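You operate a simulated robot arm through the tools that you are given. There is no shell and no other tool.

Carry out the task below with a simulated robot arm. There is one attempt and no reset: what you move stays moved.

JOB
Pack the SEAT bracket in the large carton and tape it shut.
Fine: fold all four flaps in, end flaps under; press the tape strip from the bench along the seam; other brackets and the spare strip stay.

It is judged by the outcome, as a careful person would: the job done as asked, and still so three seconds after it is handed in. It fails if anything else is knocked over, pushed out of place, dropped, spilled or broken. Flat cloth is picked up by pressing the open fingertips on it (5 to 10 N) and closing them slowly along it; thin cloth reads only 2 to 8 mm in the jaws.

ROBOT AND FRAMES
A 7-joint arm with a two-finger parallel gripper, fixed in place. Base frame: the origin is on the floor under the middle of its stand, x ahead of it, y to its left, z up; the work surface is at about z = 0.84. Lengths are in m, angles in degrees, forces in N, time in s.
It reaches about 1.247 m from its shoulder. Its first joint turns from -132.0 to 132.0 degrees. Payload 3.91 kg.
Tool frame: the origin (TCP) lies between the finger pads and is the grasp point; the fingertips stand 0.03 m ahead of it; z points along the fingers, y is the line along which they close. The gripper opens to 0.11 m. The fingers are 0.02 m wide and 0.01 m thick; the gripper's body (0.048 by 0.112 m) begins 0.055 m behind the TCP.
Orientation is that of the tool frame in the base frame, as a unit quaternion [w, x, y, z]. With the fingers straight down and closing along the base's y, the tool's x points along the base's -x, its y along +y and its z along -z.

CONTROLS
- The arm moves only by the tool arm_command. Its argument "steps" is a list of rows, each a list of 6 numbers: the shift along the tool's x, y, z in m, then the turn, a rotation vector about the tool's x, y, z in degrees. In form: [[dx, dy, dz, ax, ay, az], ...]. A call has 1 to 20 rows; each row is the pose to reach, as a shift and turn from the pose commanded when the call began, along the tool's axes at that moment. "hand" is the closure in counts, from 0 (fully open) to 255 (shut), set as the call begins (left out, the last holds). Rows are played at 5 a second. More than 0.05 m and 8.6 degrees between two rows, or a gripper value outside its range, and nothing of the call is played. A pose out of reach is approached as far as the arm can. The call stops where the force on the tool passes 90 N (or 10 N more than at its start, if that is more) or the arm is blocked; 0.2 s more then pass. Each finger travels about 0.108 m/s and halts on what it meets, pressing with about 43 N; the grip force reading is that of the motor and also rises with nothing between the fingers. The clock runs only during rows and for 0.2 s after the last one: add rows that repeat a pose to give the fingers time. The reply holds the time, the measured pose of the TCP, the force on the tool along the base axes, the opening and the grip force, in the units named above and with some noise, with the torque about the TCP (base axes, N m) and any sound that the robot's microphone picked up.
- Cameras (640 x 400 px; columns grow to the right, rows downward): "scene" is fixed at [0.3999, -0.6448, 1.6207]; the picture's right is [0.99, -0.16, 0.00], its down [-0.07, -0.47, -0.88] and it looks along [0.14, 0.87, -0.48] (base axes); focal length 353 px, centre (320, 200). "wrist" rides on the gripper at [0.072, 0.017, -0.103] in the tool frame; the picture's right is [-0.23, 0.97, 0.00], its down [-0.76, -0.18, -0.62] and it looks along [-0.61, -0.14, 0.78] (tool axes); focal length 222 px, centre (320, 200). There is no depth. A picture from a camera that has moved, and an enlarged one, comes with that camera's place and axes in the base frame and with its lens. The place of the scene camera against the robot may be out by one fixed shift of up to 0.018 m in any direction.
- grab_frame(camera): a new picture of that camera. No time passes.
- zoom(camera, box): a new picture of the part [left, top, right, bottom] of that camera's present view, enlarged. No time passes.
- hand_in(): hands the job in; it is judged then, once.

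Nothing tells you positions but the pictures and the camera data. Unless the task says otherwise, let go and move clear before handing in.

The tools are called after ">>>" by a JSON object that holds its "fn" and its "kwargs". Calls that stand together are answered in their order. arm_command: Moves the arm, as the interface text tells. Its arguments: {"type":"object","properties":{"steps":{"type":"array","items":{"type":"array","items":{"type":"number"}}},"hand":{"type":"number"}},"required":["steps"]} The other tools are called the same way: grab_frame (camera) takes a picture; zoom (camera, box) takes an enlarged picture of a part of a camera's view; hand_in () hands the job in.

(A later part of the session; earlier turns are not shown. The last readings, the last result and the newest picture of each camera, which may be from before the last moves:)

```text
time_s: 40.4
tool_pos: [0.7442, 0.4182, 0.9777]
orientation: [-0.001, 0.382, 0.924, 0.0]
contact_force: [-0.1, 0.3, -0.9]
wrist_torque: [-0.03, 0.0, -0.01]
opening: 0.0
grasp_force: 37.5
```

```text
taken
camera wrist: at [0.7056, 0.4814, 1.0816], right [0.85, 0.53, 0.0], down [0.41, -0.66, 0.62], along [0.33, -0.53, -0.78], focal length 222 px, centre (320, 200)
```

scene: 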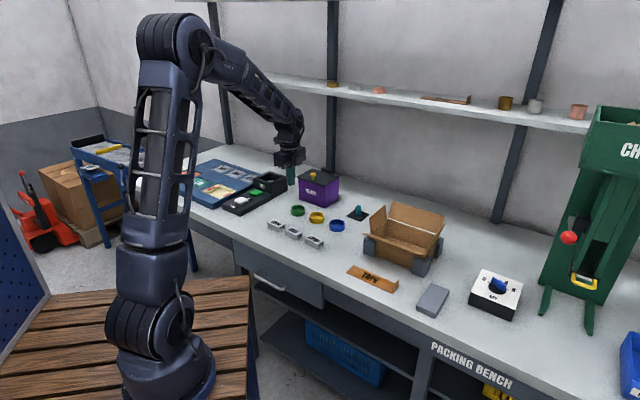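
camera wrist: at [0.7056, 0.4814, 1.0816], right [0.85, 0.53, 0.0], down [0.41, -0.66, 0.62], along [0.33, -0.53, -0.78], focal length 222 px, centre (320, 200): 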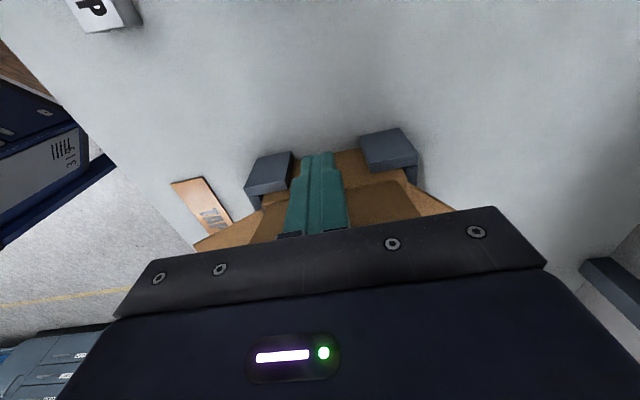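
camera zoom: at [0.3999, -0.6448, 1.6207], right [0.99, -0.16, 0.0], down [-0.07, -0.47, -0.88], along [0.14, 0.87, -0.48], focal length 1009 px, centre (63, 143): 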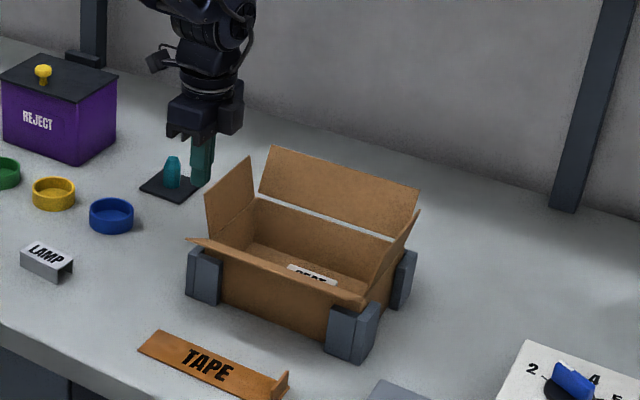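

The poker is just outside the left end flap, clear of the teal peg. I'll sweep it rightwards over the flap, then press down to rim height.

>>> {"fn": "arm_command", "kwargs": {"steps": [[-0.015, 0, 0, 0, 0, 0], [-0.027, 0, 0, 0, 0, 0], [-0.039, 0, 0, 0, 0, 0], [-0.051, 0, 0, 0, 0, 0], [-0.063, 0, 0, 0, 0, 0], [-0.075, 0, 0, 0, 0, 0], [-0.086, 0, 0, 0, 0, 0], [-0.091, 0, 0.006, 0, 0, 0], [-0.094, 0, 0.013, 0, 0, 0], [-0.096, 0, 0.02, 0, 0, 0]]}}

>>> {"fn": "zoom", "kwargs": {"camera": "scene", "box": [340, 150, 480, 290]}}

>>> {"fn": "grab_frame", "kwargs": {"camera": "wrist"}}

```text
time_s: 42.6
tool_pos: [0.8113, 0.3487, 0.9575]
orientation: [-0.001, 0.383, 0.924, 0.0]
contact_force: [-0.6, -0.4, -0.4]
wrist_torque: [0.04, 0.01, -0.03]
opening: 0.0
grasp_force: 37.4
```

```text
2.86 times, centred on (410, 220) of scene
camera zoom: at [0.3999, -0.6448, 1.6207], right [0.99, -0.16, 0.0], down [-0.07, -0.47, -0.88], along [0.14, 0.87, -0.48], focal length 1009 px, centre (63, 143)
```

zoom: 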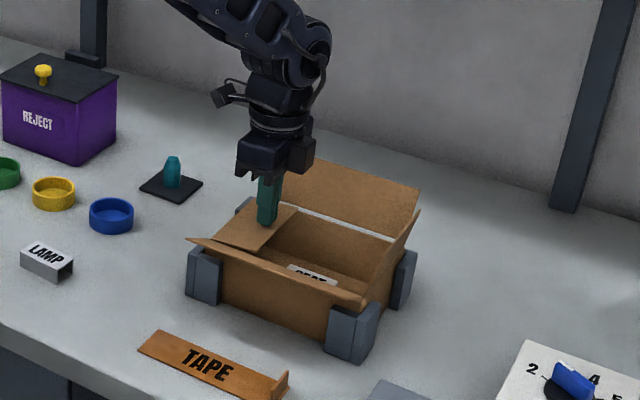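

```text
taken
camera wrist: at [0.7717, 0.4122, 1.0613], right [0.85, 0.53, 0.0], down [0.41, -0.66, 0.62], along [0.33, -0.53, -0.78], focal length 222 px, centre (320, 200)
```

wrist: 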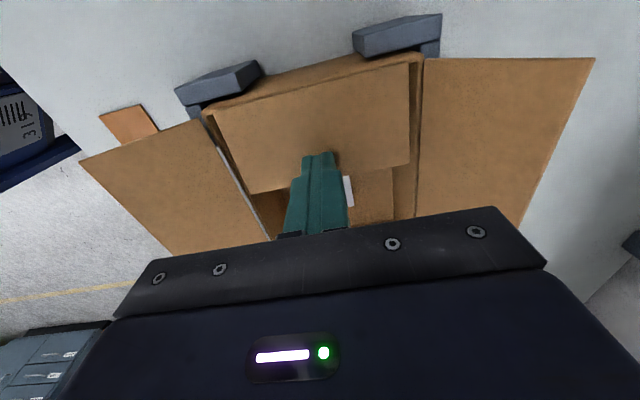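

The left end flap is folded in, nearly level. I'll rise clear and see whether it stays.

>>> {"fn": "arm_command", "kwargs": {"steps": [[0, 0, -0.02, 0, 0, 0], [0, 0, -0.05, 0, 0, 0], [0, 0, -0.09, 0, 0, 0], [0, 0, -0.13, 0, 0, 0], [0, 0, -0.13, 0, 0, 0]]}}

>>> {"fn": "zoom", "kwargs": {"camera": "scene", "box": [340, 170, 480, 290]}}

>>> {"fn": "grab_frame", "kwargs": {"camera": "wrist"}}

```text
time_s: 43.8
tool_pos: [0.8113, 0.3467, 1.0879]
orientation: [0.0, 0.383, 0.924, 0.0]
contact_force: [0.0, -1.0, 0.0]
wrist_torque: [0.03, 0.07, 0.0]
opening: 0.0
grasp_force: 37.6
```

```text
3.33 times, centred on (410, 230) of scene
camera zoom: at [0.3999, -0.6448, 1.6207], right [0.99, -0.16, 0.0], down [-0.07, -0.47, -0.88], along [0.14, 0.87, -0.48], focal length 1177 px, centre (20, 100)
```

zoom: 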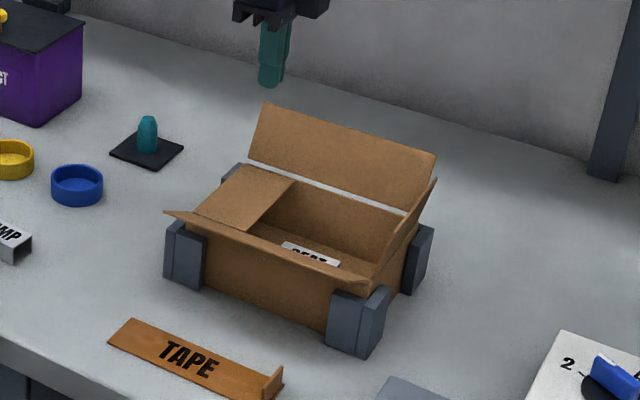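

```text
taken
camera wrist: at [0.772, 0.4113, 1.1909], right [0.85, 0.53, 0.0], down [0.41, -0.66, 0.62], along [0.33, -0.53, -0.78], focal length 222 px, centre (320, 200)
```

wrist: 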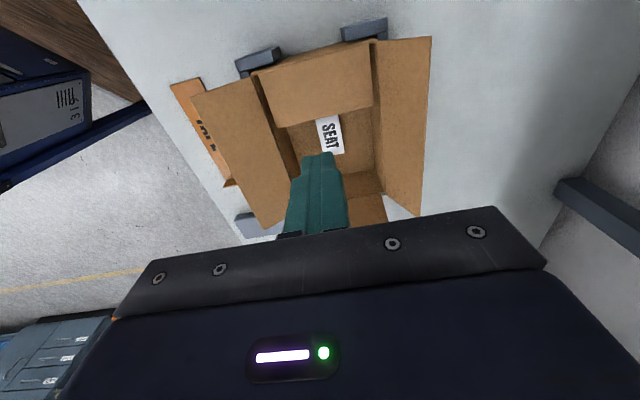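

The left end flap stays folded. I'll move over to the right side, outside the right end flap, and lower there.

>>> {"fn": "arm_command", "kwargs": {"steps": [[-0.04, 0, 0, 0, 0, 0], [-0.08, 0, 0, 0, 0, 0], [-0.12, 0, 0, 0, 0, 0], [-0.16, 0, 0, 0, 0, 0], [-0.203, 0, 0, 0, 0, 0], [-0.203, 0, 0.036, 0, 0, 0], [-0.203, 0, 0.072, 0, 0, 0], [-0.203, 0, 0.108, 0, 0, 0], [-0.203, 0, 0.108, 0, 0, 0]]}}

>>> {"fn": "zoom", "kwargs": {"camera": "scene", "box": [360, 150, 500, 290]}}

>>> {"fn": "grab_frame", "kwargs": {"camera": "wrist"}}

```text
time_s: 45.8
tool_pos: [0.9557, 0.2073, 0.9798]
orientation: [0.0, 0.383, 0.924, 0.0]
contact_force: [1.2, 0.0, -0.2]
wrist_torque: [-0.05, 0.0, 0.01]
opening: 0.0
grasp_force: 38.0
```

```text
2.86 times, centred on (430, 220) of scene
camera zoom: at [0.3999, -0.6448, 1.6207], right [0.99, -0.16, 0.0], down [-0.07, -0.47, -0.88], along [0.14, 0.87, -0.48], focal length 1009 px, centre (6, 143)
```

zoom: 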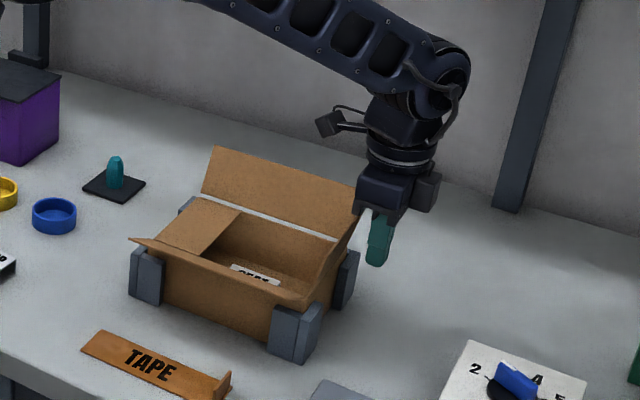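

```text
taken
camera wrist: at [0.9159, 0.2706, 1.0834], right [0.85, 0.53, 0.0], down [0.41, -0.66, 0.62], along [0.33, -0.53, -0.78], focal length 222 px, centre (320, 200)
```

wrist: 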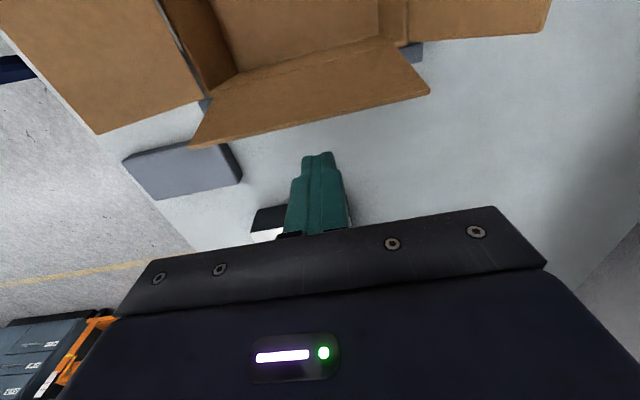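

The poker is outside the right end flap. I'll sweep it leftwards over the flap and down, mirroring the left side.

>>> {"fn": "arm_command", "kwargs": {"steps": [[0.015, 0, 0, 0, 0, 0], [0.027, 0, 0, 0, 0, 0], [0.039, 0, 0, 0, 0, 0], [0.051, 0, 0, 0, 0, 0], [0.063, 0, 0, 0, 0, 0], [0.075, 0, 0, 0, 0, 0], [0.086, 0, 0, 0, 0, 0], [0.091, 0, 0.007, 0, 0, 0], [0.095, 0, 0.015, 0, 0, 0], [0.097, 0, 0.023, 0, 0, 0]]}}

>>> {"fn": "arm_command", "kwargs": {"steps": [[0, 0, -0.02, 0, 0, 0], [0, 0, -0.05, 0, 0, 0], [0, 0, -0.09, 0, 0, 0], [0, 0, -0.13, 0, 0, 0], [0, 0, -0.17, 0, 0, 0], [0, 0, -0.17, 0, 0, 0]]}}

>>> {"fn": "zoom", "kwargs": {"camera": "scene", "box": [340, 170, 480, 290]}}

>>> {"fn": "grab_frame", "kwargs": {"camera": "wrist"}}

```text
time_s: 48.0
tool_pos: [0.8871, 0.273, 0.9578]
orientation: [0.0, 0.383, 0.924, -0.001]
contact_force: [-0.3, 0.4, 1.1]
wrist_torque: [0.0, 0.02, 0.0]
opening: 0.0
grasp_force: 37.7
```

```text
time_s: 49.4
tool_pos: [0.8851, 0.2753, 1.128]
orientation: [-0.001, 0.383, 0.924, 0.0]
contact_force: [0.8, -0.6, -0.1]
wrist_torque: [-0.01, 0.0, 0.01]
opening: 0.0003
grasp_force: 37.3
```

```text
3.33 times, centred on (410, 230) of scene
camera zoom: at [0.3999, -0.6448, 1.6207], right [0.99, -0.16, 0.0], down [-0.07, -0.47, -0.88], along [0.14, 0.87, -0.48], focal length 1177 px, centre (20, 100)
```

zoom: 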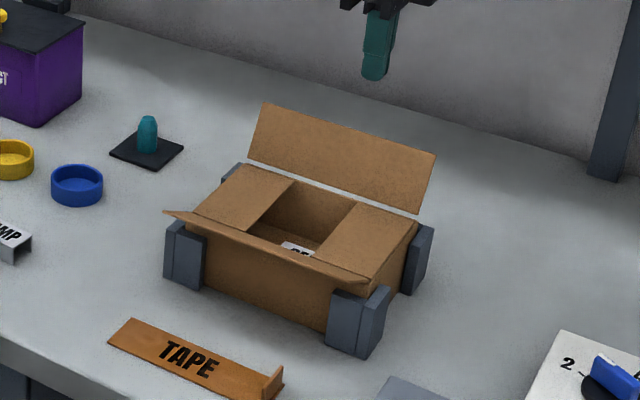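

```text
taken
camera wrist: at [0.8443, 0.3388, 1.2308], right [0.85, 0.53, 0.0], down [0.41, -0.66, 0.62], along [0.33, -0.53, -0.78], focal length 222 px, centre (320, 200)
```

wrist: 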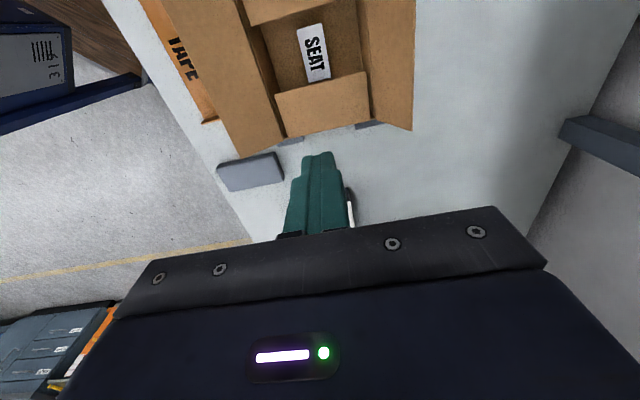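

Both end flaps are in and staying. For the back flap I'll go round the right side at low height so the wrist stays under the shelf: right, then down.

>>> {"fn": "arm_command", "kwargs": {"steps": [[-0.04, 0, 0, 0, 0, 0], [-0.08, 0, 0, 0, 0, 0], [-0.12, 0, 0, 0, 0, 0], [-0.139, 0, 0.03, 0, 0, 0], [-0.139, 0, 0.07, 0, 0, 0], [-0.139, 0, 0.11, 0, 0, 0], [-0.139, 0, 0.15, 0, 0, 0], [-0.139, 0, 0.15, 0, 0, 0]]}}

>>> {"fn": "grab_frame", "kwargs": {"camera": "scene"}}

>>> {"fn": "grab_frame", "kwargs": {"camera": "wrist"}}

```text
time_s: 51.2
tool_pos: [0.9864, 0.1766, 0.9779]
orientation: [0.0, 0.382, 0.924, 0.0]
contact_force: [0.3, -0.3, 0.3]
wrist_torque: [-0.01, -0.03, 0.01]
opening: 0.0002
grasp_force: 37.5
```

```text
taken
```

scene: 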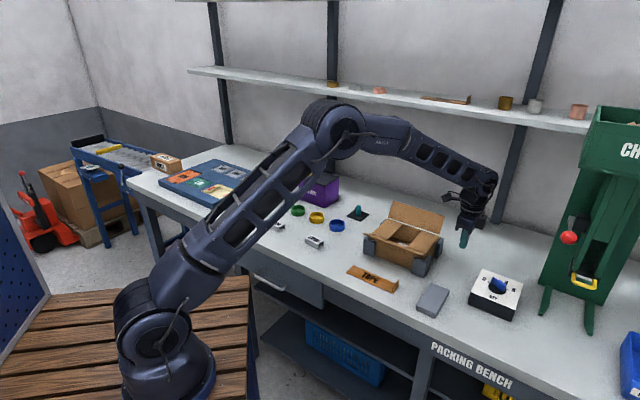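

```text
taken
camera wrist: at [0.9454, 0.2405, 1.0814], right [0.85, 0.53, 0.0], down [0.41, -0.66, 0.62], along [0.33, -0.53, -0.78], focal length 222 px, centre (320, 200)
```

wrist: 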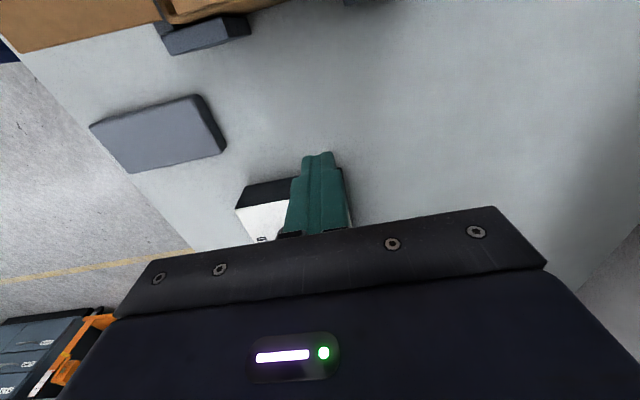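

The poker is low on the carton's right with the shelf well above the wrist. I'll move toward the back in two stages, checking reach and shelf clearance.

>>> {"fn": "arm_command", "kwargs": {"steps": [[0.015, 0.02, 0, 0, 0, 0], [0.03, 0.045, 0, 0, 0, 0], [0.037, 0.07, 0, 0, 0, 0], [0.037, 0.07, 0, 0, 0, 0]]}}

>>> {"fn": "grab_frame", "kwargs": {"camera": "scene"}}

>>> {"fn": "arm_command", "kwargs": {"steps": [[0, 0.02, 0, 0, 0, 0], [0, 0.045, 0, 0, 0, 0], [0, 0.068, 0, 0, 0, 0], [0, 0.068, 0, 0, 0, 0]]}}

>>> {"fn": "grab_frame", "kwargs": {"camera": "scene"}}

>>> {"fn": "grab_frame", "kwargs": {"camera": "wrist"}}

```text
time_s: 52.2
tool_pos: [1.0089, 0.2532, 0.978]
orientation: [0.0, 0.383, 0.924, 0.0]
contact_force: [0.5, -0.1, -0.2]
wrist_torque: [-0.02, 0.02, -0.03]
opening: 0.0
grasp_force: 38.4
```

```text
taken
```

scene: 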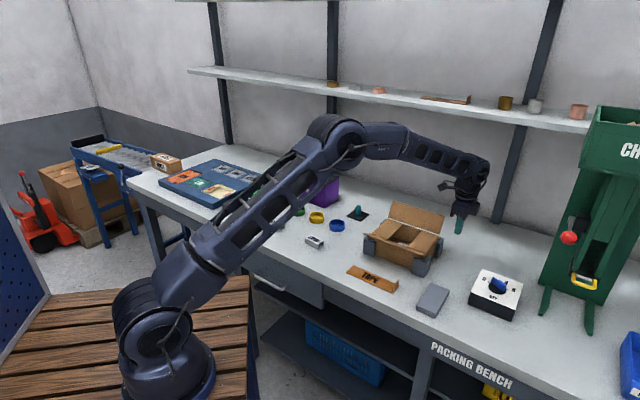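

```text
time_s: 53.2
tool_pos: [1.0575, 0.2995, 0.9774]
orientation: [0.0, 0.383, 0.924, 0.0]
contact_force: [0.6, 0.2, 0.4]
wrist_torque: [0.01, -0.01, -0.03]
opening: 0.0
grasp_force: 37.6
```

```text
taken
```

scene: 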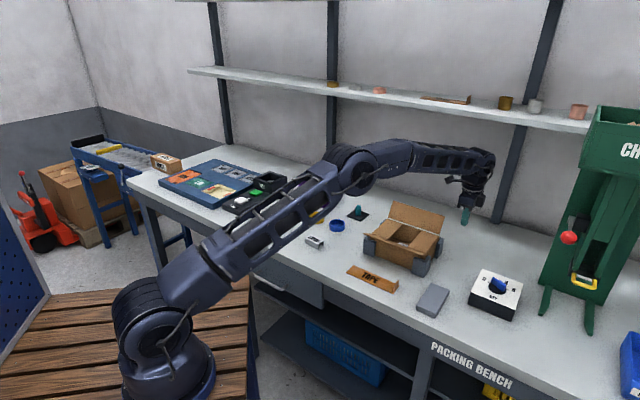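

```text
taken
camera wrist: at [1.017, 0.364, 1.0804], right [0.85, 0.53, 0.0], down [0.41, -0.66, 0.62], along [0.33, -0.53, -0.78], focal length 222 px, centre (320, 200)
```

wrist: 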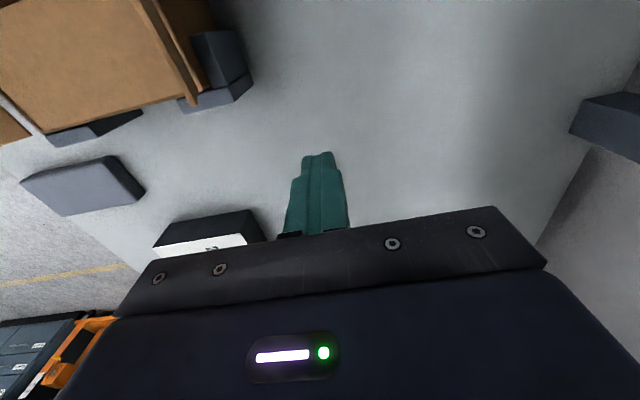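

The poker is behind the back flap with plenty of shelf clearance. I'll slide left behind the flap to near its middle.

>>> {"fn": "arm_command", "kwargs": {"steps": [[0.03, 0, 0, 0, 0, 0], [0.065, 0, 0, 0, 0, 0], [0.1, 0, 0, 0, 0, 0], [0.14, 0, 0, 0, 0, 0], [0.14, 0, 0, 0, 0, 0]]}}

>>> {"fn": "zoom", "kwargs": {"camera": "scene", "box": [350, 120, 510, 290]}}

>>> {"fn": "grab_frame", "kwargs": {"camera": "wrist"}}

```text
time_s: 54.4
tool_pos: [0.9581, 0.3975, 0.9783]
orientation: [0.0, 0.383, 0.924, 0.0]
contact_force: [0.3, -0.3, 0.0]
wrist_torque: [-0.02, -0.03, -0.01]
opening: 0.0
grasp_force: 37.4
```

```text
2.35 times, centred on (430, 205) of scene
camera zoom: at [0.3999, -0.6448, 1.6207], right [0.99, -0.16, 0.0], down [-0.07, -0.47, -0.88], along [0.14, 0.87, -0.48], focal length 831 px, centre (61, 188)
```

zoom: 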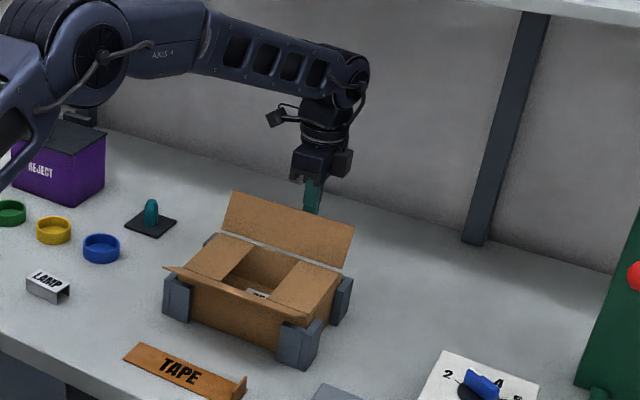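

```text
taken
camera wrist: at [0.9183, 0.4611, 1.0817], right [0.85, 0.53, 0.0], down [0.41, -0.66, 0.62], along [0.33, -0.53, -0.78], focal length 222 px, centre (320, 200)
```

wrist: 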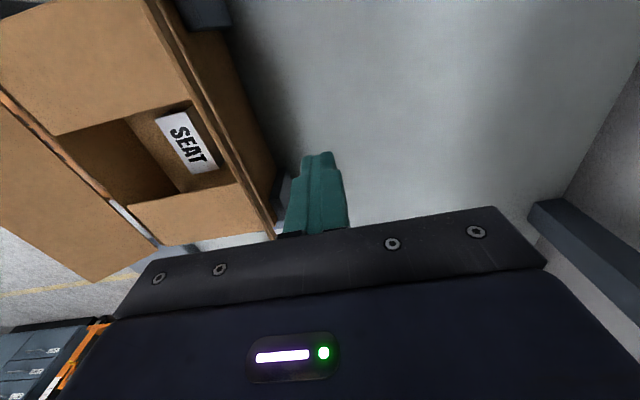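

The poker is behind the back flap at its middle. I'll sweep it forward over the hinge line, then press down gently.

>>> {"fn": "arm_command", "kwargs": {"steps": [[0, -0.015, 0, 0, 0, 0], [0, -0.03, 0, 0, 0, 0], [0, -0.045, 0, 0, 0, 0], [0, -0.057, 0, 0, 0, 0], [0, -0.069, 0, 0, 0, 0], [0, -0.081, 0, 0, 0, 0], [0, -0.093, 0, 0, 0, 0], [0, -0.102, 0, 0, 0, 0], [0, -0.108, 0, 0, 0, 0], [0, -0.111, 0.006, 0, 0, 0], [0, -0.113, 0.012, 0, 0, 0]]}}

>>> {"fn": "zoom", "kwargs": {"camera": "scene", "box": [350, 120, 510, 290]}}

>>> {"fn": "grab_frame", "kwargs": {"camera": "wrist"}}

```text
time_s: 56.8
tool_pos: [0.8766, 0.3193, 0.9651]
orientation: [0.0, 0.383, 0.924, -0.001]
contact_force: [-0.1, 0.2, 0.7]
wrist_torque: [0.0, 0.02, -0.02]
opening: 0.0
grasp_force: 37.3
```

```text
2.35 times, centred on (430, 205) of scene
camera zoom: at [0.3999, -0.6448, 1.6207], right [0.99, -0.16, 0.0], down [-0.07, -0.47, -0.88], along [0.14, 0.87, -0.48], focal length 831 px, centre (61, 188)
```

zoom: 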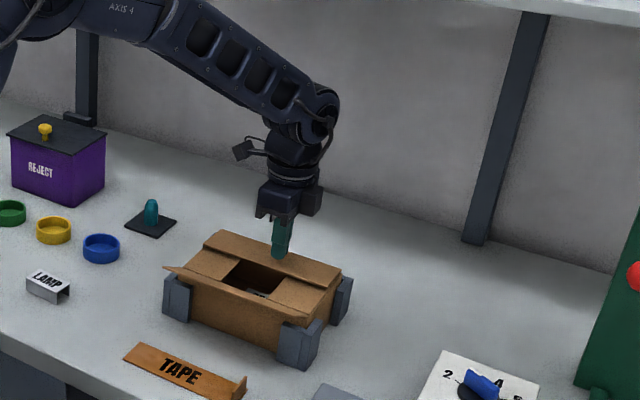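

```text
taken
camera wrist: at [0.8375, 0.3821, 1.0689], right [0.85, 0.53, 0.0], down [0.41, -0.66, 0.62], along [0.33, -0.53, -0.78], focal length 222 px, centre (320, 200)
```

wrist: 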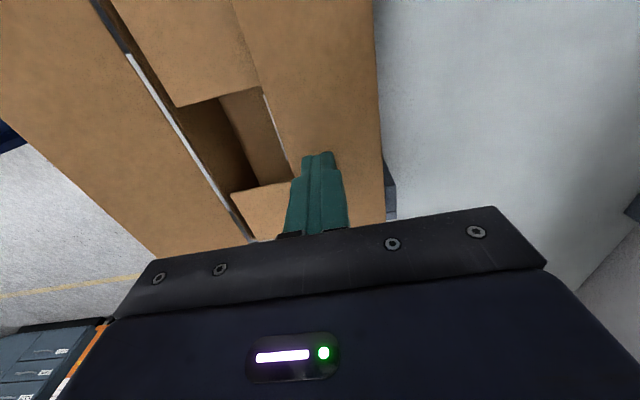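

The back flap is down over the end flaps. I'll rise, move to the front side of the carton and look before folding the front flap.

>>> {"fn": "arm_command", "kwargs": {"steps": [[0, 0, -0.03, 0, 0, 0], [0, -0.01, -0.07, 0, 0, 0], [0, -0.04, -0.1, 0, 0, 0], [0, -0.08, -0.12, 0, 0, 0], [0, -0.12, -0.13, 0, 0, 0], [0, -0.16, -0.13, 0, 0, 0], [0, -0.2, -0.13, 0, 0, 0], [0, -0.2, -0.13, 0, 0, 0]]}}

>>> {"fn": "zoom", "kwargs": {"camera": "scene", "box": [340, 170, 480, 290]}}

>>> {"fn": "grab_frame", "kwargs": {"camera": "wrist"}}

```text
time_s: 58.6
tool_pos: [0.7372, 0.1772, 1.0949]
orientation: [0.0, 0.382, 0.924, 0.0]
contact_force: [0.2, 0.0, -0.3]
wrist_torque: [0.02, 0.03, -0.01]
opening: 0.0
grasp_force: 37.1
```

```text
3.33 times, centred on (410, 230) of scene
camera zoom: at [0.3999, -0.6448, 1.6207], right [0.99, -0.16, 0.0], down [-0.07, -0.47, -0.88], along [0.14, 0.87, -0.48], focal length 1177 px, centre (20, 100)
```

zoom: 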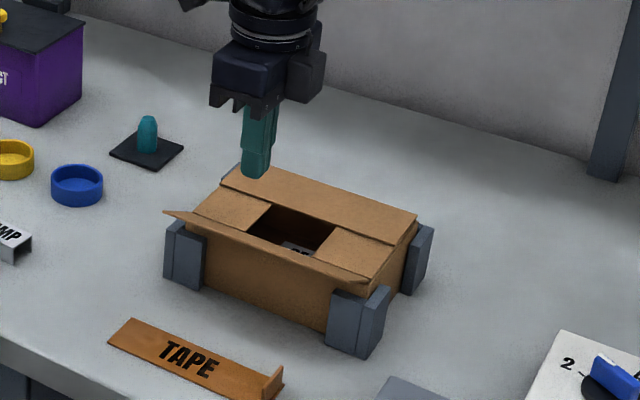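

```text
taken
camera wrist: at [0.6965, 0.2409, 1.1983], right [0.85, 0.53, 0.0], down [0.41, -0.66, 0.62], along [0.33, -0.53, -0.78], focal length 222 px, centre (320, 200)
```

wrist: 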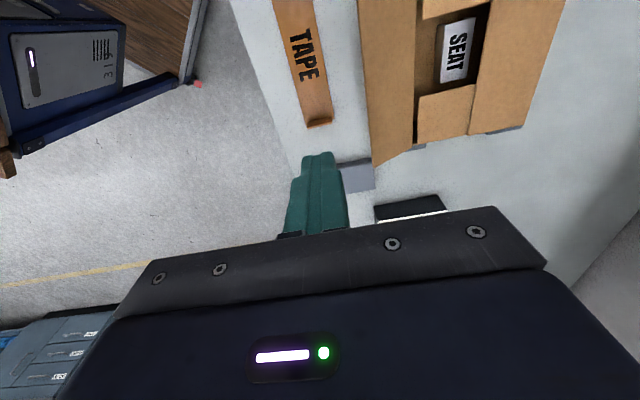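

The poker is in front of the front flap, well above the tape strip. I'll lower it to just below the flap's free edge (z ≈ 0.96) and check.

>>> {"fn": "arm_command", "kwargs": {"steps": [[0, 0, 0.04, 0, 0, 0], [0, 0, 0.08, 0, 0, 0], [0, 0, 0.11, 0, 0, 0], [0, 0, 0.13, 0, 0, 0], [0, 0, 0.13, 0, 0, 0]]}}

>>> {"fn": "zoom", "kwargs": {"camera": "scene", "box": [340, 170, 480, 290]}}

>>> {"fn": "grab_frame", "kwargs": {"camera": "wrist"}}

```text
time_s: 59.8
tool_pos: [0.7356, 0.1761, 0.964]
orientation: [0.0, 0.383, 0.924, 0.001]
contact_force: [0.2, -0.2, 0.5]
wrist_torque: [0.01, 0.03, 0.01]
opening: 0.0
grasp_force: 37.7
```

```text
3.33 times, centred on (410, 230) of scene
camera zoom: at [0.3999, -0.6448, 1.6207], right [0.99, -0.16, 0.0], down [-0.07, -0.47, -0.88], along [0.14, 0.87, -0.48], focal length 1177 px, centre (20, 100)
```

zoom: 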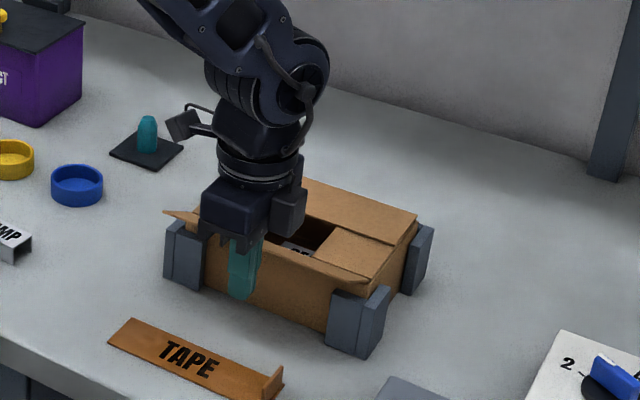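

```text
taken
camera wrist: at [0.6965, 0.2405, 1.0674], right [0.85, 0.53, 0.0], down [0.41, -0.66, 0.62], along [0.33, -0.53, -0.78], focal length 222 px, centre (320, 200)
```

wrist: 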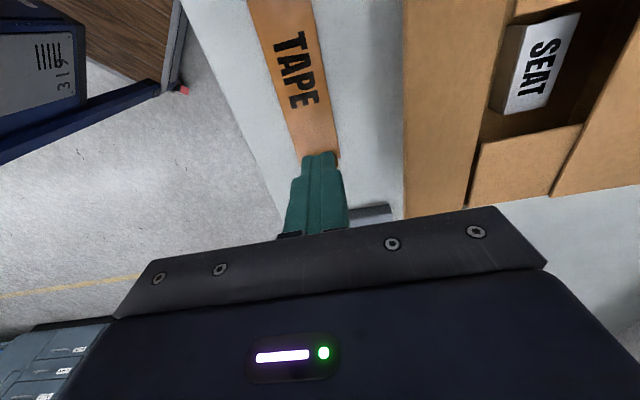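

The poker's face is about 4 cm from the flap's free edge. I'll push inward while rising with the edge's arc, then over and down beside the back flap.

>>> {"fn": "arm_command", "kwargs": {"steps": [[0, 0.02, -0.002, 0, 0, 0], [0, 0.033, -0.004, 0, 0, 0], [0, 0.044, -0.01, 0, 0, 0], [0, 0.05, -0.017, 0, 0, 0], [0, 0.058, -0.024, 0, 0, 0], [0, 0.065, -0.029, 0, 0, 0], [0, 0.074, -0.033, 0, 0, 0], [0, 0.083, -0.035, 0, 0, 0], [0, 0.093, -0.035, 0, 0, 0]]}}

>>> {"fn": "zoom", "kwargs": {"camera": "scene", "box": [340, 170, 480, 290]}}

>>> {"fn": "grab_frame", "kwargs": {"camera": "wrist"}}

```text
time_s: 61.8
tool_pos: [0.8019, 0.2434, 1.002]
orientation: [0.0, 0.383, 0.924, 0.0]
contact_force: [-0.5, -0.3, -0.2]
wrist_torque: [0.01, -0.01, -0.02]
opening: 0.0
grasp_force: 37.2
```

```text
3.33 times, centred on (410, 230) of scene
camera zoom: at [0.3999, -0.6448, 1.6207], right [0.99, -0.16, 0.0], down [-0.07, -0.47, -0.88], along [0.14, 0.87, -0.48], focal length 1177 px, centre (20, 100)
```

zoom: 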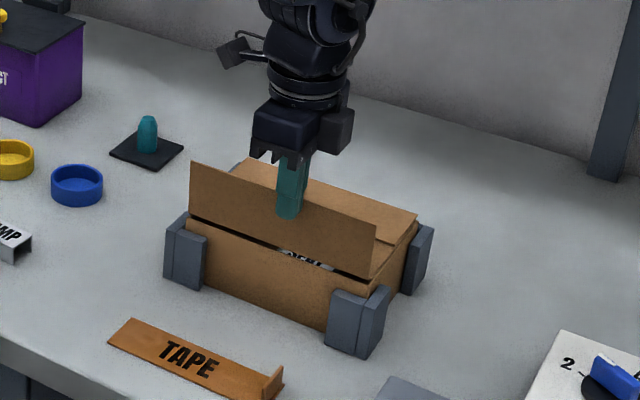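

```text
taken
camera wrist: at [0.7621, 0.3066, 1.1042], right [0.85, 0.53, 0.0], down [0.41, -0.66, 0.62], along [0.33, -0.53, -0.78], focal length 222 px, centre (320, 200)
```

wrist: 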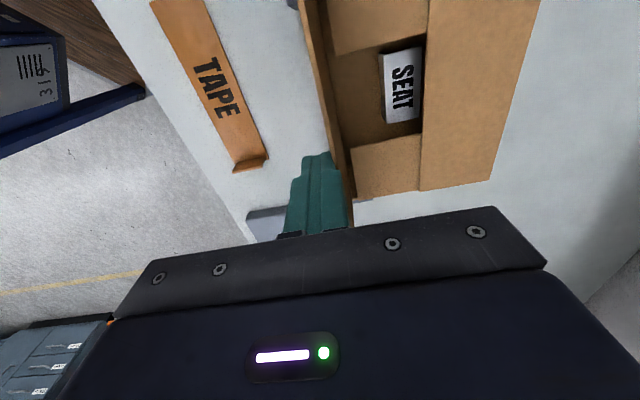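

The front flap is vertical. I'll continue the arc over and down to close it.

>>> {"fn": "arm_command", "kwargs": {"steps": [[0, 0.0085, 0.003, 0, 0, 0], [0, 0.0185, 0.009, 0, 0, 0], [0, 0.028, 0.016, 0, 0, 0], [0, 0.037, 0.022, 0, 0, 0], [0, 0.044, 0.028, 0, 0, 0], [0, 0.049, 0.033, 0, 0, 0], [0, 0.052, 0.037, 0, 0, 0], [0, 0.052, 0.037, 0, 0, 0]]}}

>>> {"fn": "zoom", "kwargs": {"camera": "scene", "box": [340, 170, 480, 290]}}

>>> {"fn": "arm_command", "kwargs": {"steps": [[0, 0, -0.03, 0, 0, 0], [0, 0, -0.07, 0, 0, 0], [0, 0, -0.11, 0, 0, 0], [0.03, -0.02, -0.14, 0, 0, 0], [0.06, -0.04, -0.16, 0, 0, 0], [0.06, -0.04, -0.16, 0, 0, 0]]}}

>>> {"fn": "zoom", "kwargs": {"camera": "scene", "box": [340, 170, 480, 290]}}

>>> {"fn": "grab_frame", "kwargs": {"camera": "wrist"}}

```text
time_s: 63.6
tool_pos: [0.8382, 0.2797, 0.9635]
orientation: [0.0, 0.383, 0.924, 0.0]
contact_force: [0.5, 0.2, 0.7]
wrist_torque: [-0.02, 0.02, 0.01]
opening: 0.0
grasp_force: 37.2
```

```text
3.33 times, centred on (410, 230) of scene
camera zoom: at [0.3999, -0.6448, 1.6207], right [0.99, -0.16, 0.0], down [-0.07, -0.47, -0.88], along [0.14, 0.87, -0.48], focal length 1177 px, centre (20, 100)
```

zoom: 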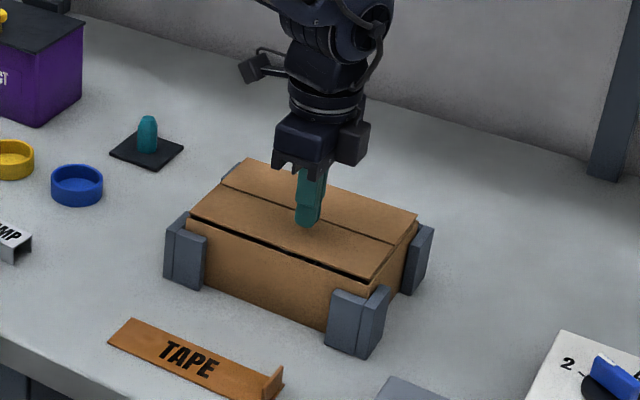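

```text
time_s: 65.0
tool_pos: [0.77, 0.2945, 1.1217]
orientation: [0.0, 0.383, 0.924, 0.0]
contact_force: [0.3, 0.4, 0.1]
wrist_torque: [-0.02, -0.01, 0.0]
opening: 0.0001
grasp_force: 37.8
```

```text
3.33 times, centred on (410, 230) of scene
camera zoom: at [0.3999, -0.6448, 1.6207], right [0.99, -0.16, 0.0], down [-0.07, -0.47, -0.88], along [0.14, 0.87, -0.48], focal length 1177 px, centre (20, 100)
```

zoom: 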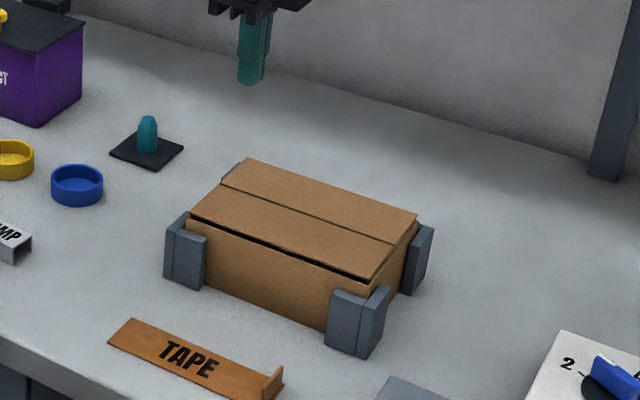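

```text
taken
camera wrist: at [0.7293, 0.3574, 1.2253], right [0.85, 0.53, 0.0], down [0.41, -0.66, 0.62], along [0.33, -0.53, -0.78], focal length 222 px, centre (320, 200)
```

wrist: 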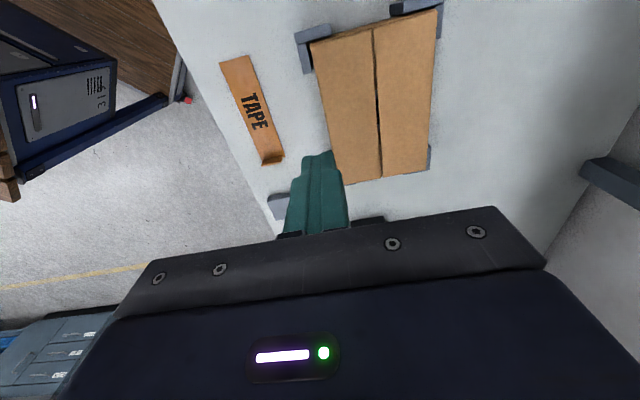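

All four flaps are closed, the end flaps underneath, and they stay put. Now I'll measure the seam and the tape strip closely.

>>> {"fn": "zoom", "kwargs": {"camera": "wrist", "box": [210, 0, 450, 200]}}

>>> {"fn": "zoom", "kwargs": {"camera": "scene", "box": [340, 255, 410, 300]}}

```text
2.00 times, centred on (330, 100) of wrist
camera zoom: at [0.7293, 0.3574, 1.2253], right [0.85, 0.53, 0.0], down [0.41, -0.66, 0.62], along [0.33, -0.53, -0.78], focal length 444 px, centre (300, 400)
```

zoom: 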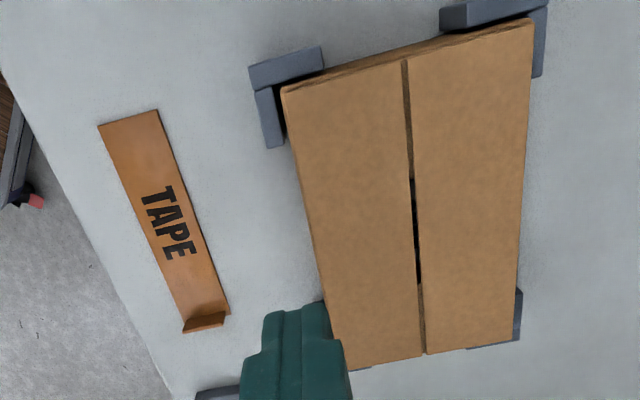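

```text
8.89 times, centred on (375, 278) of scene
camera zoom: at [0.3999, -0.6448, 1.6207], right [0.99, -0.16, 0.0], down [-0.07, -0.47, -0.88], along [0.14, 0.87, -0.48], focal length 3138 px, centre (-169, -489)
```

zoom: 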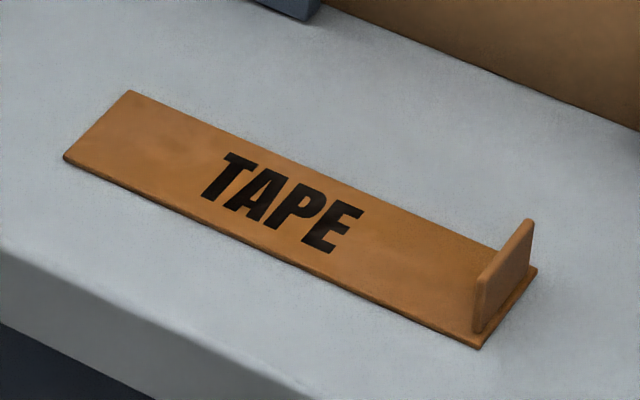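

The strip is about 0.17 × 0.046 m, parallel to the seam, with its upright tab near its right end (about e1 0.44, e2 0.636). I'll turn the gripper 90° so the fingers close across the tab and move above it.

>>> {"fn": "arm_command", "kwargs": {"steps": [[-0.0086, -0.0097, 0.005, 0, 0, -7.5], [-0.0172, -0.0195, 0.01, 0, 0, -15], [-0.0258, -0.0292, 0.015, 0, 0, -22.5], [-0.0345, -0.0389, 0.02, 0, 0, -30], [-0.0431, -0.0487, 0.025, 0, 0, -37.5], [-0.0517, -0.0584, 0.03, 0, 0, -45], [-0.0603, -0.0681, 0.035, 0, 0, -52.5], [-0.0689, -0.0779, 0.04, 0, 0, -60], [-0.0776, -0.0876, 0.045, 0, 0, -67.5], [-0.0862, -0.0973, 0.05, 0, 0, -75], [-0.0948, -0.1071, 0.055, 0, 0, -82.5], [-0.1034, -0.1168, 0.06, 0, 0, -90], [-0.1034, -0.1168, 0.06, 0, 0, -90]], "hand": 127}}

>>> {"fn": "grab_frame", "kwargs": {"camera": "wrist"}}

>>> {"fn": "grab_frame", "kwargs": {"camera": "scene"}}

```text
time_s: 67.8
tool_pos: [0.7586, 0.1369, 1.0638]
orientation: [0.0, -0.384, 0.923, 0.001]
contact_force: [0.0, -0.9, -0.5]
wrist_torque: [-0.01, -0.01, -0.01]
opening: 0.0551
grasp_force: 0.1
```

```text
taken
camera wrist: at [0.6948, 0.0981, 1.167], right [-0.53, 0.85, 0.0], down [0.66, 0.41, 0.62], along [0.53, 0.33, -0.78], focal length 222 px, centre (320, 200)
```

wrist: 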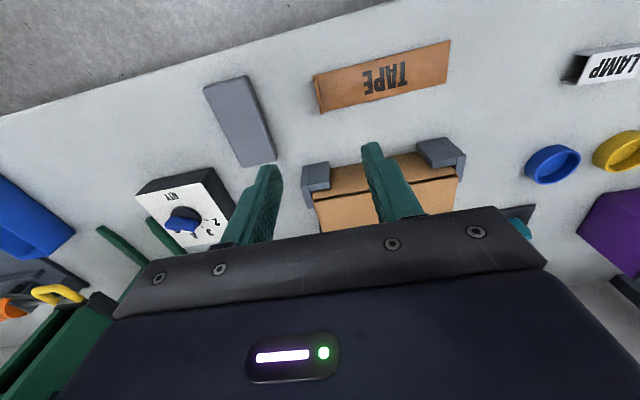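

```text
taken
```

scene: 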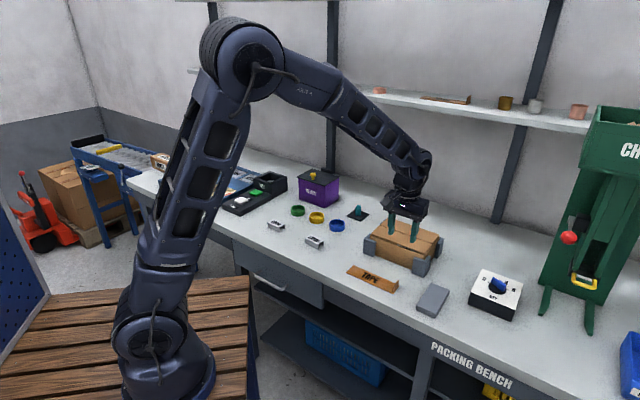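

>>> {"fn": "zoom", "kwargs": {"camera": "wrist", "box": [290, 20, 470, 130]}}

```text
3.56 times, centred on (380, 75) of wrist
camera zoom: at [0.6948, 0.0981, 1.167], right [-0.53, 0.85, 0.0], down [0.66, 0.41, 0.62], along [0.53, 0.33, -0.78], focal length 790 px, centre (107, 644)
```

zoom: 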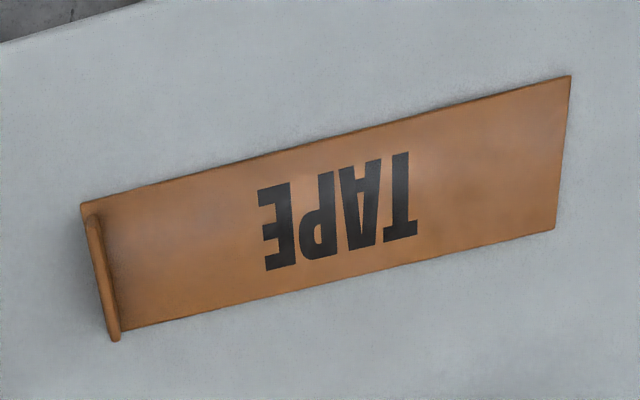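

The tab is at about e1 = 0.440, e2 = 0.636, almost directly below the TCP. I'll correct by 3 mm, descend to 0.876 with the fingers straddling the tab and check before closing.

>>> {"fn": "arm_command", "kwargs": {"steps": [[-0.0028, -0.0007, 0.04, 0, 0, 0], [-0.0028, -0.0007, 0.08, 0, 0, 0], [-0.0028, -0.0007, 0.12, 0, 0, 0], [-0.0028, -0.0007, 0.15, 0, 0, 0], [-0.0028, -0.0007, 0.165, 0, 0, 0], [-0.0028, -0.0007, 0.165, 0, 0, 0]]}}

>>> {"fn": "zoom", "kwargs": {"camera": "scene", "box": [335, 230, 425, 300]}}

>>> {"fn": "grab_frame", "kwargs": {"camera": "wrist"}}

```text
time_s: 69.2
tool_pos: [0.7608, 0.1376, 0.8981]
orientation: [0.0, -0.382, 0.924, -0.001]
contact_force: [-0.2, 0.0, 0.5]
wrist_torque: [-0.01, 0.04, -0.03]
opening: 0.0551
grasp_force: 0.0
```

```text
5.71 times, centred on (380, 265) of scene
camera zoom: at [0.3999, -0.6448, 1.6207], right [0.99, -0.16, 0.0], down [-0.07, -0.47, -0.88], along [0.14, 0.87, -0.48], focal length 2018 px, centre (-23, -171)
```

zoom: 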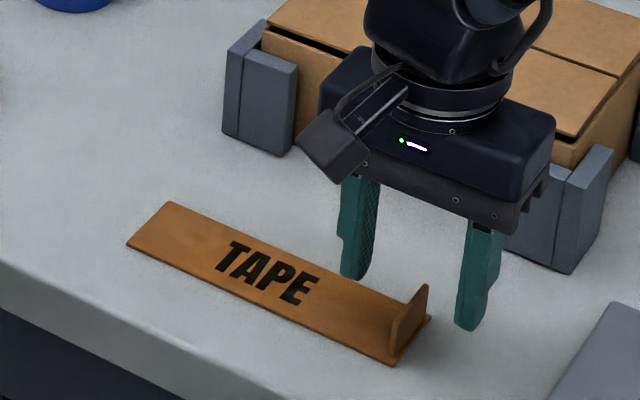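

```text
taken
camera wrist: at [0.6968, 0.1, 1.0015], right [-0.53, 0.85, 0.0], down [0.66, 0.41, 0.62], along [0.53, 0.33, -0.78], focal length 222 px, centre (320, 200)
```

wrist: 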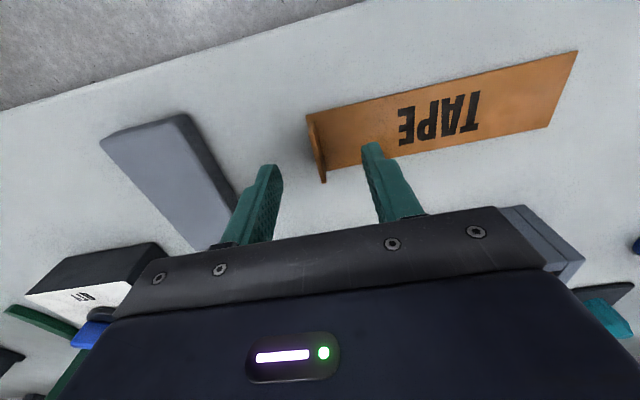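

>>> {"fn": "arm_command", "kwargs": {"steps": [[0, 0, 0.006, 0, 0, 0], [0, 0, 0.012, 0, 0, 0], [0, 0, 0.018, 0, 0, 0], [0, 0, 0.0215, 0, 0, 0], [0, 0, 0.0215, 0, 0, 0]]}}

>>> {"fn": "zoom", "kwargs": {"camera": "scene", "box": [335, 230, 425, 300]}}

```text
time_s: 70.4
tool_pos: [0.7631, 0.1397, 0.8782]
orientation: [0.0, -0.383, 0.924, 0.0]
contact_force: [-0.6, -0.3, 0.1]
wrist_torque: [-0.03, 0.01, -0.03]
opening: 0.055
grasp_force: 0.1
```

```text
5.71 times, centred on (380, 265) of scene
camera zoom: at [0.3999, -0.6448, 1.6207], right [0.99, -0.16, 0.0], down [-0.07, -0.47, -0.88], along [0.14, 0.87, -0.48], focal length 2018 px, centre (-23, -171)
```

zoom: 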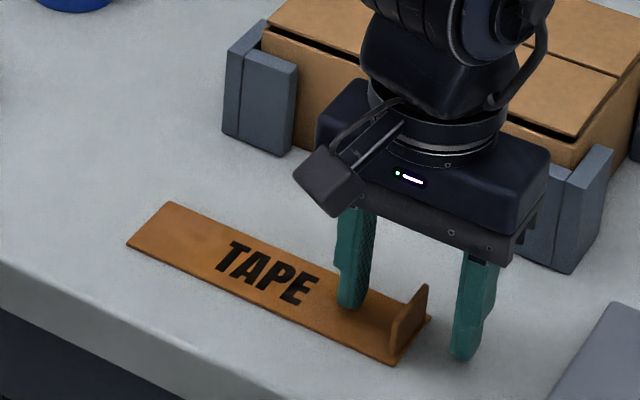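

The fingers straddle the tab with no contact. I'll close on it.

>>> {"fn": "arm_command", "kwargs": {"steps": [[0, 0, 0, 0, 0, 0], [0, 0, 0, 0, 0, 0], [0, 0, 0, 0, 0, 0], [0, 0, 0, 0, 0, 0], [0, 0, 0, 0, 0, 0]], "hand": 255}}

>>> {"fn": "zoom", "kwargs": {"camera": "scene", "box": [335, 230, 425, 300]}}

>>> {"fn": "grab_frame", "kwargs": {"camera": "wrist"}}

```text
time_s: 71.6
tool_pos: [0.7614, 0.1397, 0.8772]
orientation: [0.0, -0.383, 0.924, 0.0]
contact_force: [-0.3, -0.2, 0.0]
wrist_torque: [-0.04, 0.0, -0.04]
opening: 0.0023
grasp_force: 42.3
```

```text
5.71 times, centred on (380, 265) of scene
camera zoom: at [0.3999, -0.6448, 1.6207], right [0.99, -0.16, 0.0], down [-0.07, -0.47, -0.88], along [0.14, 0.87, -0.48], focal length 2018 px, centre (-23, -171)
```

zoom: 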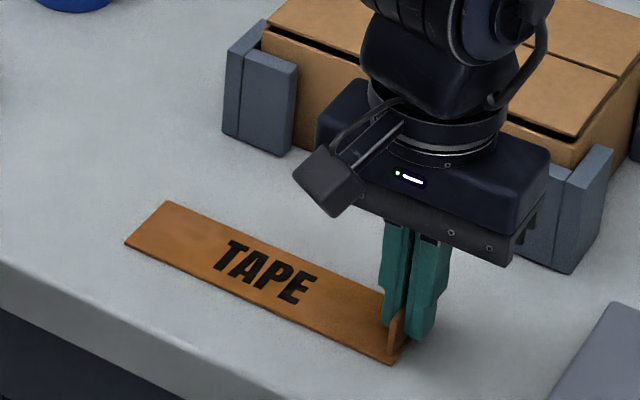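

```text
taken
camera wrist: at [0.6971, 0.1005, 0.9803], right [-0.53, 0.85, 0.0], down [0.66, 0.41, 0.62], along [0.53, 0.33, -0.78], focal length 222 px, centre (320, 200)
```

wrist: 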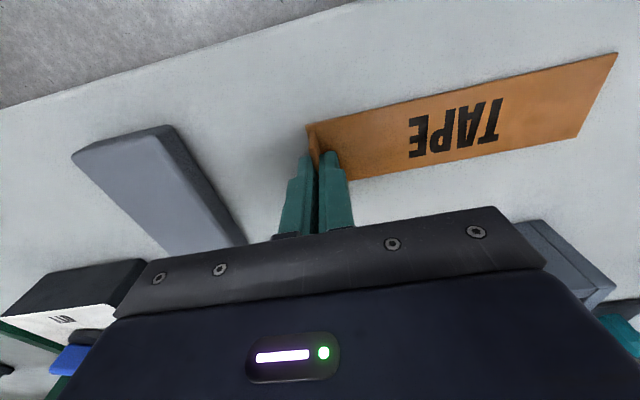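

The opening reads 2.3 mm with 42 N, so the tab is pinched. I'll lift very slowly and watch the strip.

>>> {"fn": "arm_command", "kwargs": {"steps": [[0, 0, -0.001, 0, 0, 0], [0, 0, -0.002, 0, 0, 0], [0, 0, -0.004, 0, 0, 0], [0, 0, -0.006, 0, 0, 0], [0, 0, -0.008, 0, 0, 0], [0, 0, -0.01, 0, 0, 0], [0, 0, -0.013, 0, 0, 0], [0, 0, -0.016, 0, 0, 0], [0, 0, -0.02, 0, 0, 0]]}}

>>> {"fn": "zoom", "kwargs": {"camera": "scene", "box": [335, 230, 425, 300]}}

>>> {"fn": "grab_frame", "kwargs": {"camera": "wrist"}}

```text
time_s: 73.6
tool_pos: [0.7622, 0.1391, 0.8963]
orientation: [-0.001, -0.382, 0.924, 0.0]
contact_force: [-1.1, 0.1, -0.2]
wrist_torque: [-0.01, -0.02, 0.0]
opening: 0.002
grasp_force: 42.0
```

```text
5.71 times, centred on (380, 265) of scene
camera zoom: at [0.3999, -0.6448, 1.6207], right [0.99, -0.16, 0.0], down [-0.07, -0.47, -0.88], along [0.14, 0.87, -0.48], focal length 2018 px, centre (-23, -171)
```

zoom: 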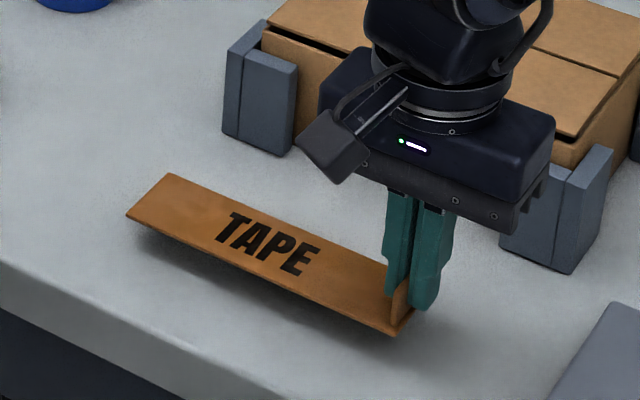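

```text
taken
camera wrist: at [0.6972, 0.1011, 1.0004], right [-0.53, 0.85, 0.0], down [0.66, 0.41, 0.62], along [0.53, 0.33, -0.78], focal length 222 px, centre (320, 200)
```

wrist: 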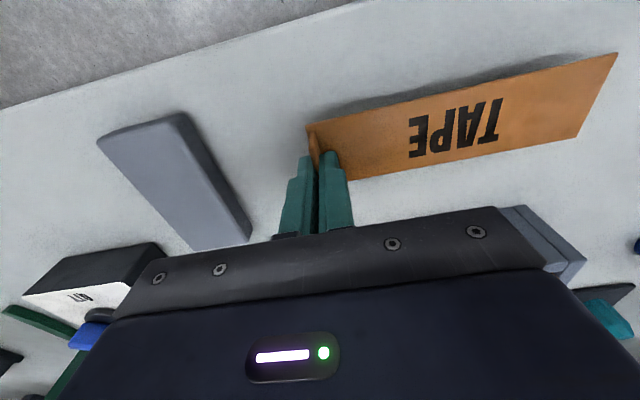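

The strip has lifted flat and rigid. I'll zoom in to measure exactly how it sits in the gripper before carrying it.

>>> {"fn": "zoom", "kwargs": {"camera": "wrist", "box": [280, 20, 640, 245]}}

>>> {"fn": "arm_command", "kwargs": {"steps": [[0, 0, -0.006, 0, 0, 0], [0, 0, -0.014, 0, 0, 0], [0, 0, -0.024, 0, 0, 0], [0, 0, -0.036, 0, 0, 0], [0, 0, -0.048, 0, 0, 0], [0, 0, -0.06, 0, 0, 0], [0, 0, -0.072, 0, 0, 0], [0, 0, -0.084, 0, 0, 0], [0, 0, -0.096, 0, 0, 0], [0, 0, -0.108, 0, 0, 0], [0, 0, -0.118, 0, 0, 0], [0, 0, -0.126, 0, 0, 0], [0, 0, -0.13, 0, 0, 0], [0, 0, -0.13, 0, 0, 0]]}}

>>> {"fn": "zoom", "kwargs": {"camera": "wrist", "box": [280, 20, 640, 245]}}

>>> {"fn": "grab_frame", "kwargs": {"camera": "scene"}}

```text
1.78 times, centred on (460, 132) of wrist
camera zoom: at [0.6972, 0.1011, 1.0004], right [-0.53, 0.85, 0.0], down [0.66, 0.41, 0.62], along [0.53, 0.33, -0.78], focal length 395 px, centre (71, 320)
```

zoom: 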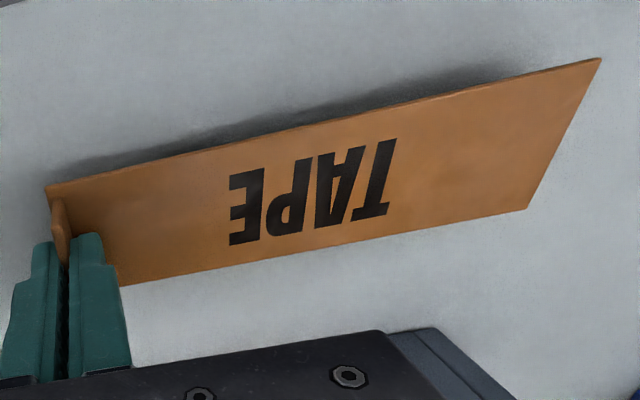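

```text
time_s: 76.6
tool_pos: [0.7597, 0.14, 1.0267]
orientation: [0.0, -0.383, 0.924, 0.0]
contact_force: [0.3, -0.8, -0.2]
wrist_torque: [0.01, 0.0, 0.02]
opening: 0.0017
grasp_force: 41.9
```

```text
1.78 times, centred on (460, 132) of wrist
camera zoom: at [0.6969, 0.1012, 1.1301], right [-0.53, 0.85, 0.0], down [0.66, 0.41, 0.62], along [0.53, 0.33, -0.78], focal length 395 px, centre (71, 320)
```

zoom: 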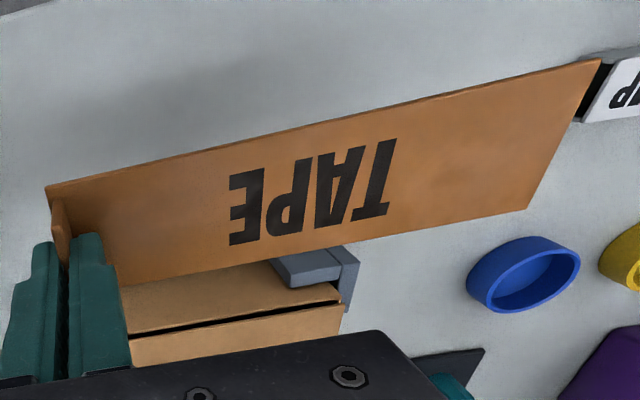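

```text
taken
```

scene: 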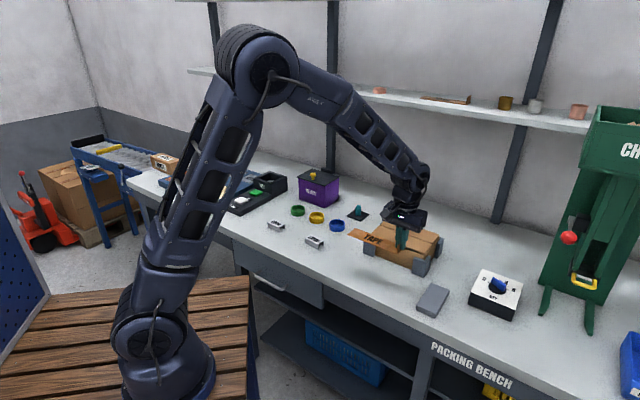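

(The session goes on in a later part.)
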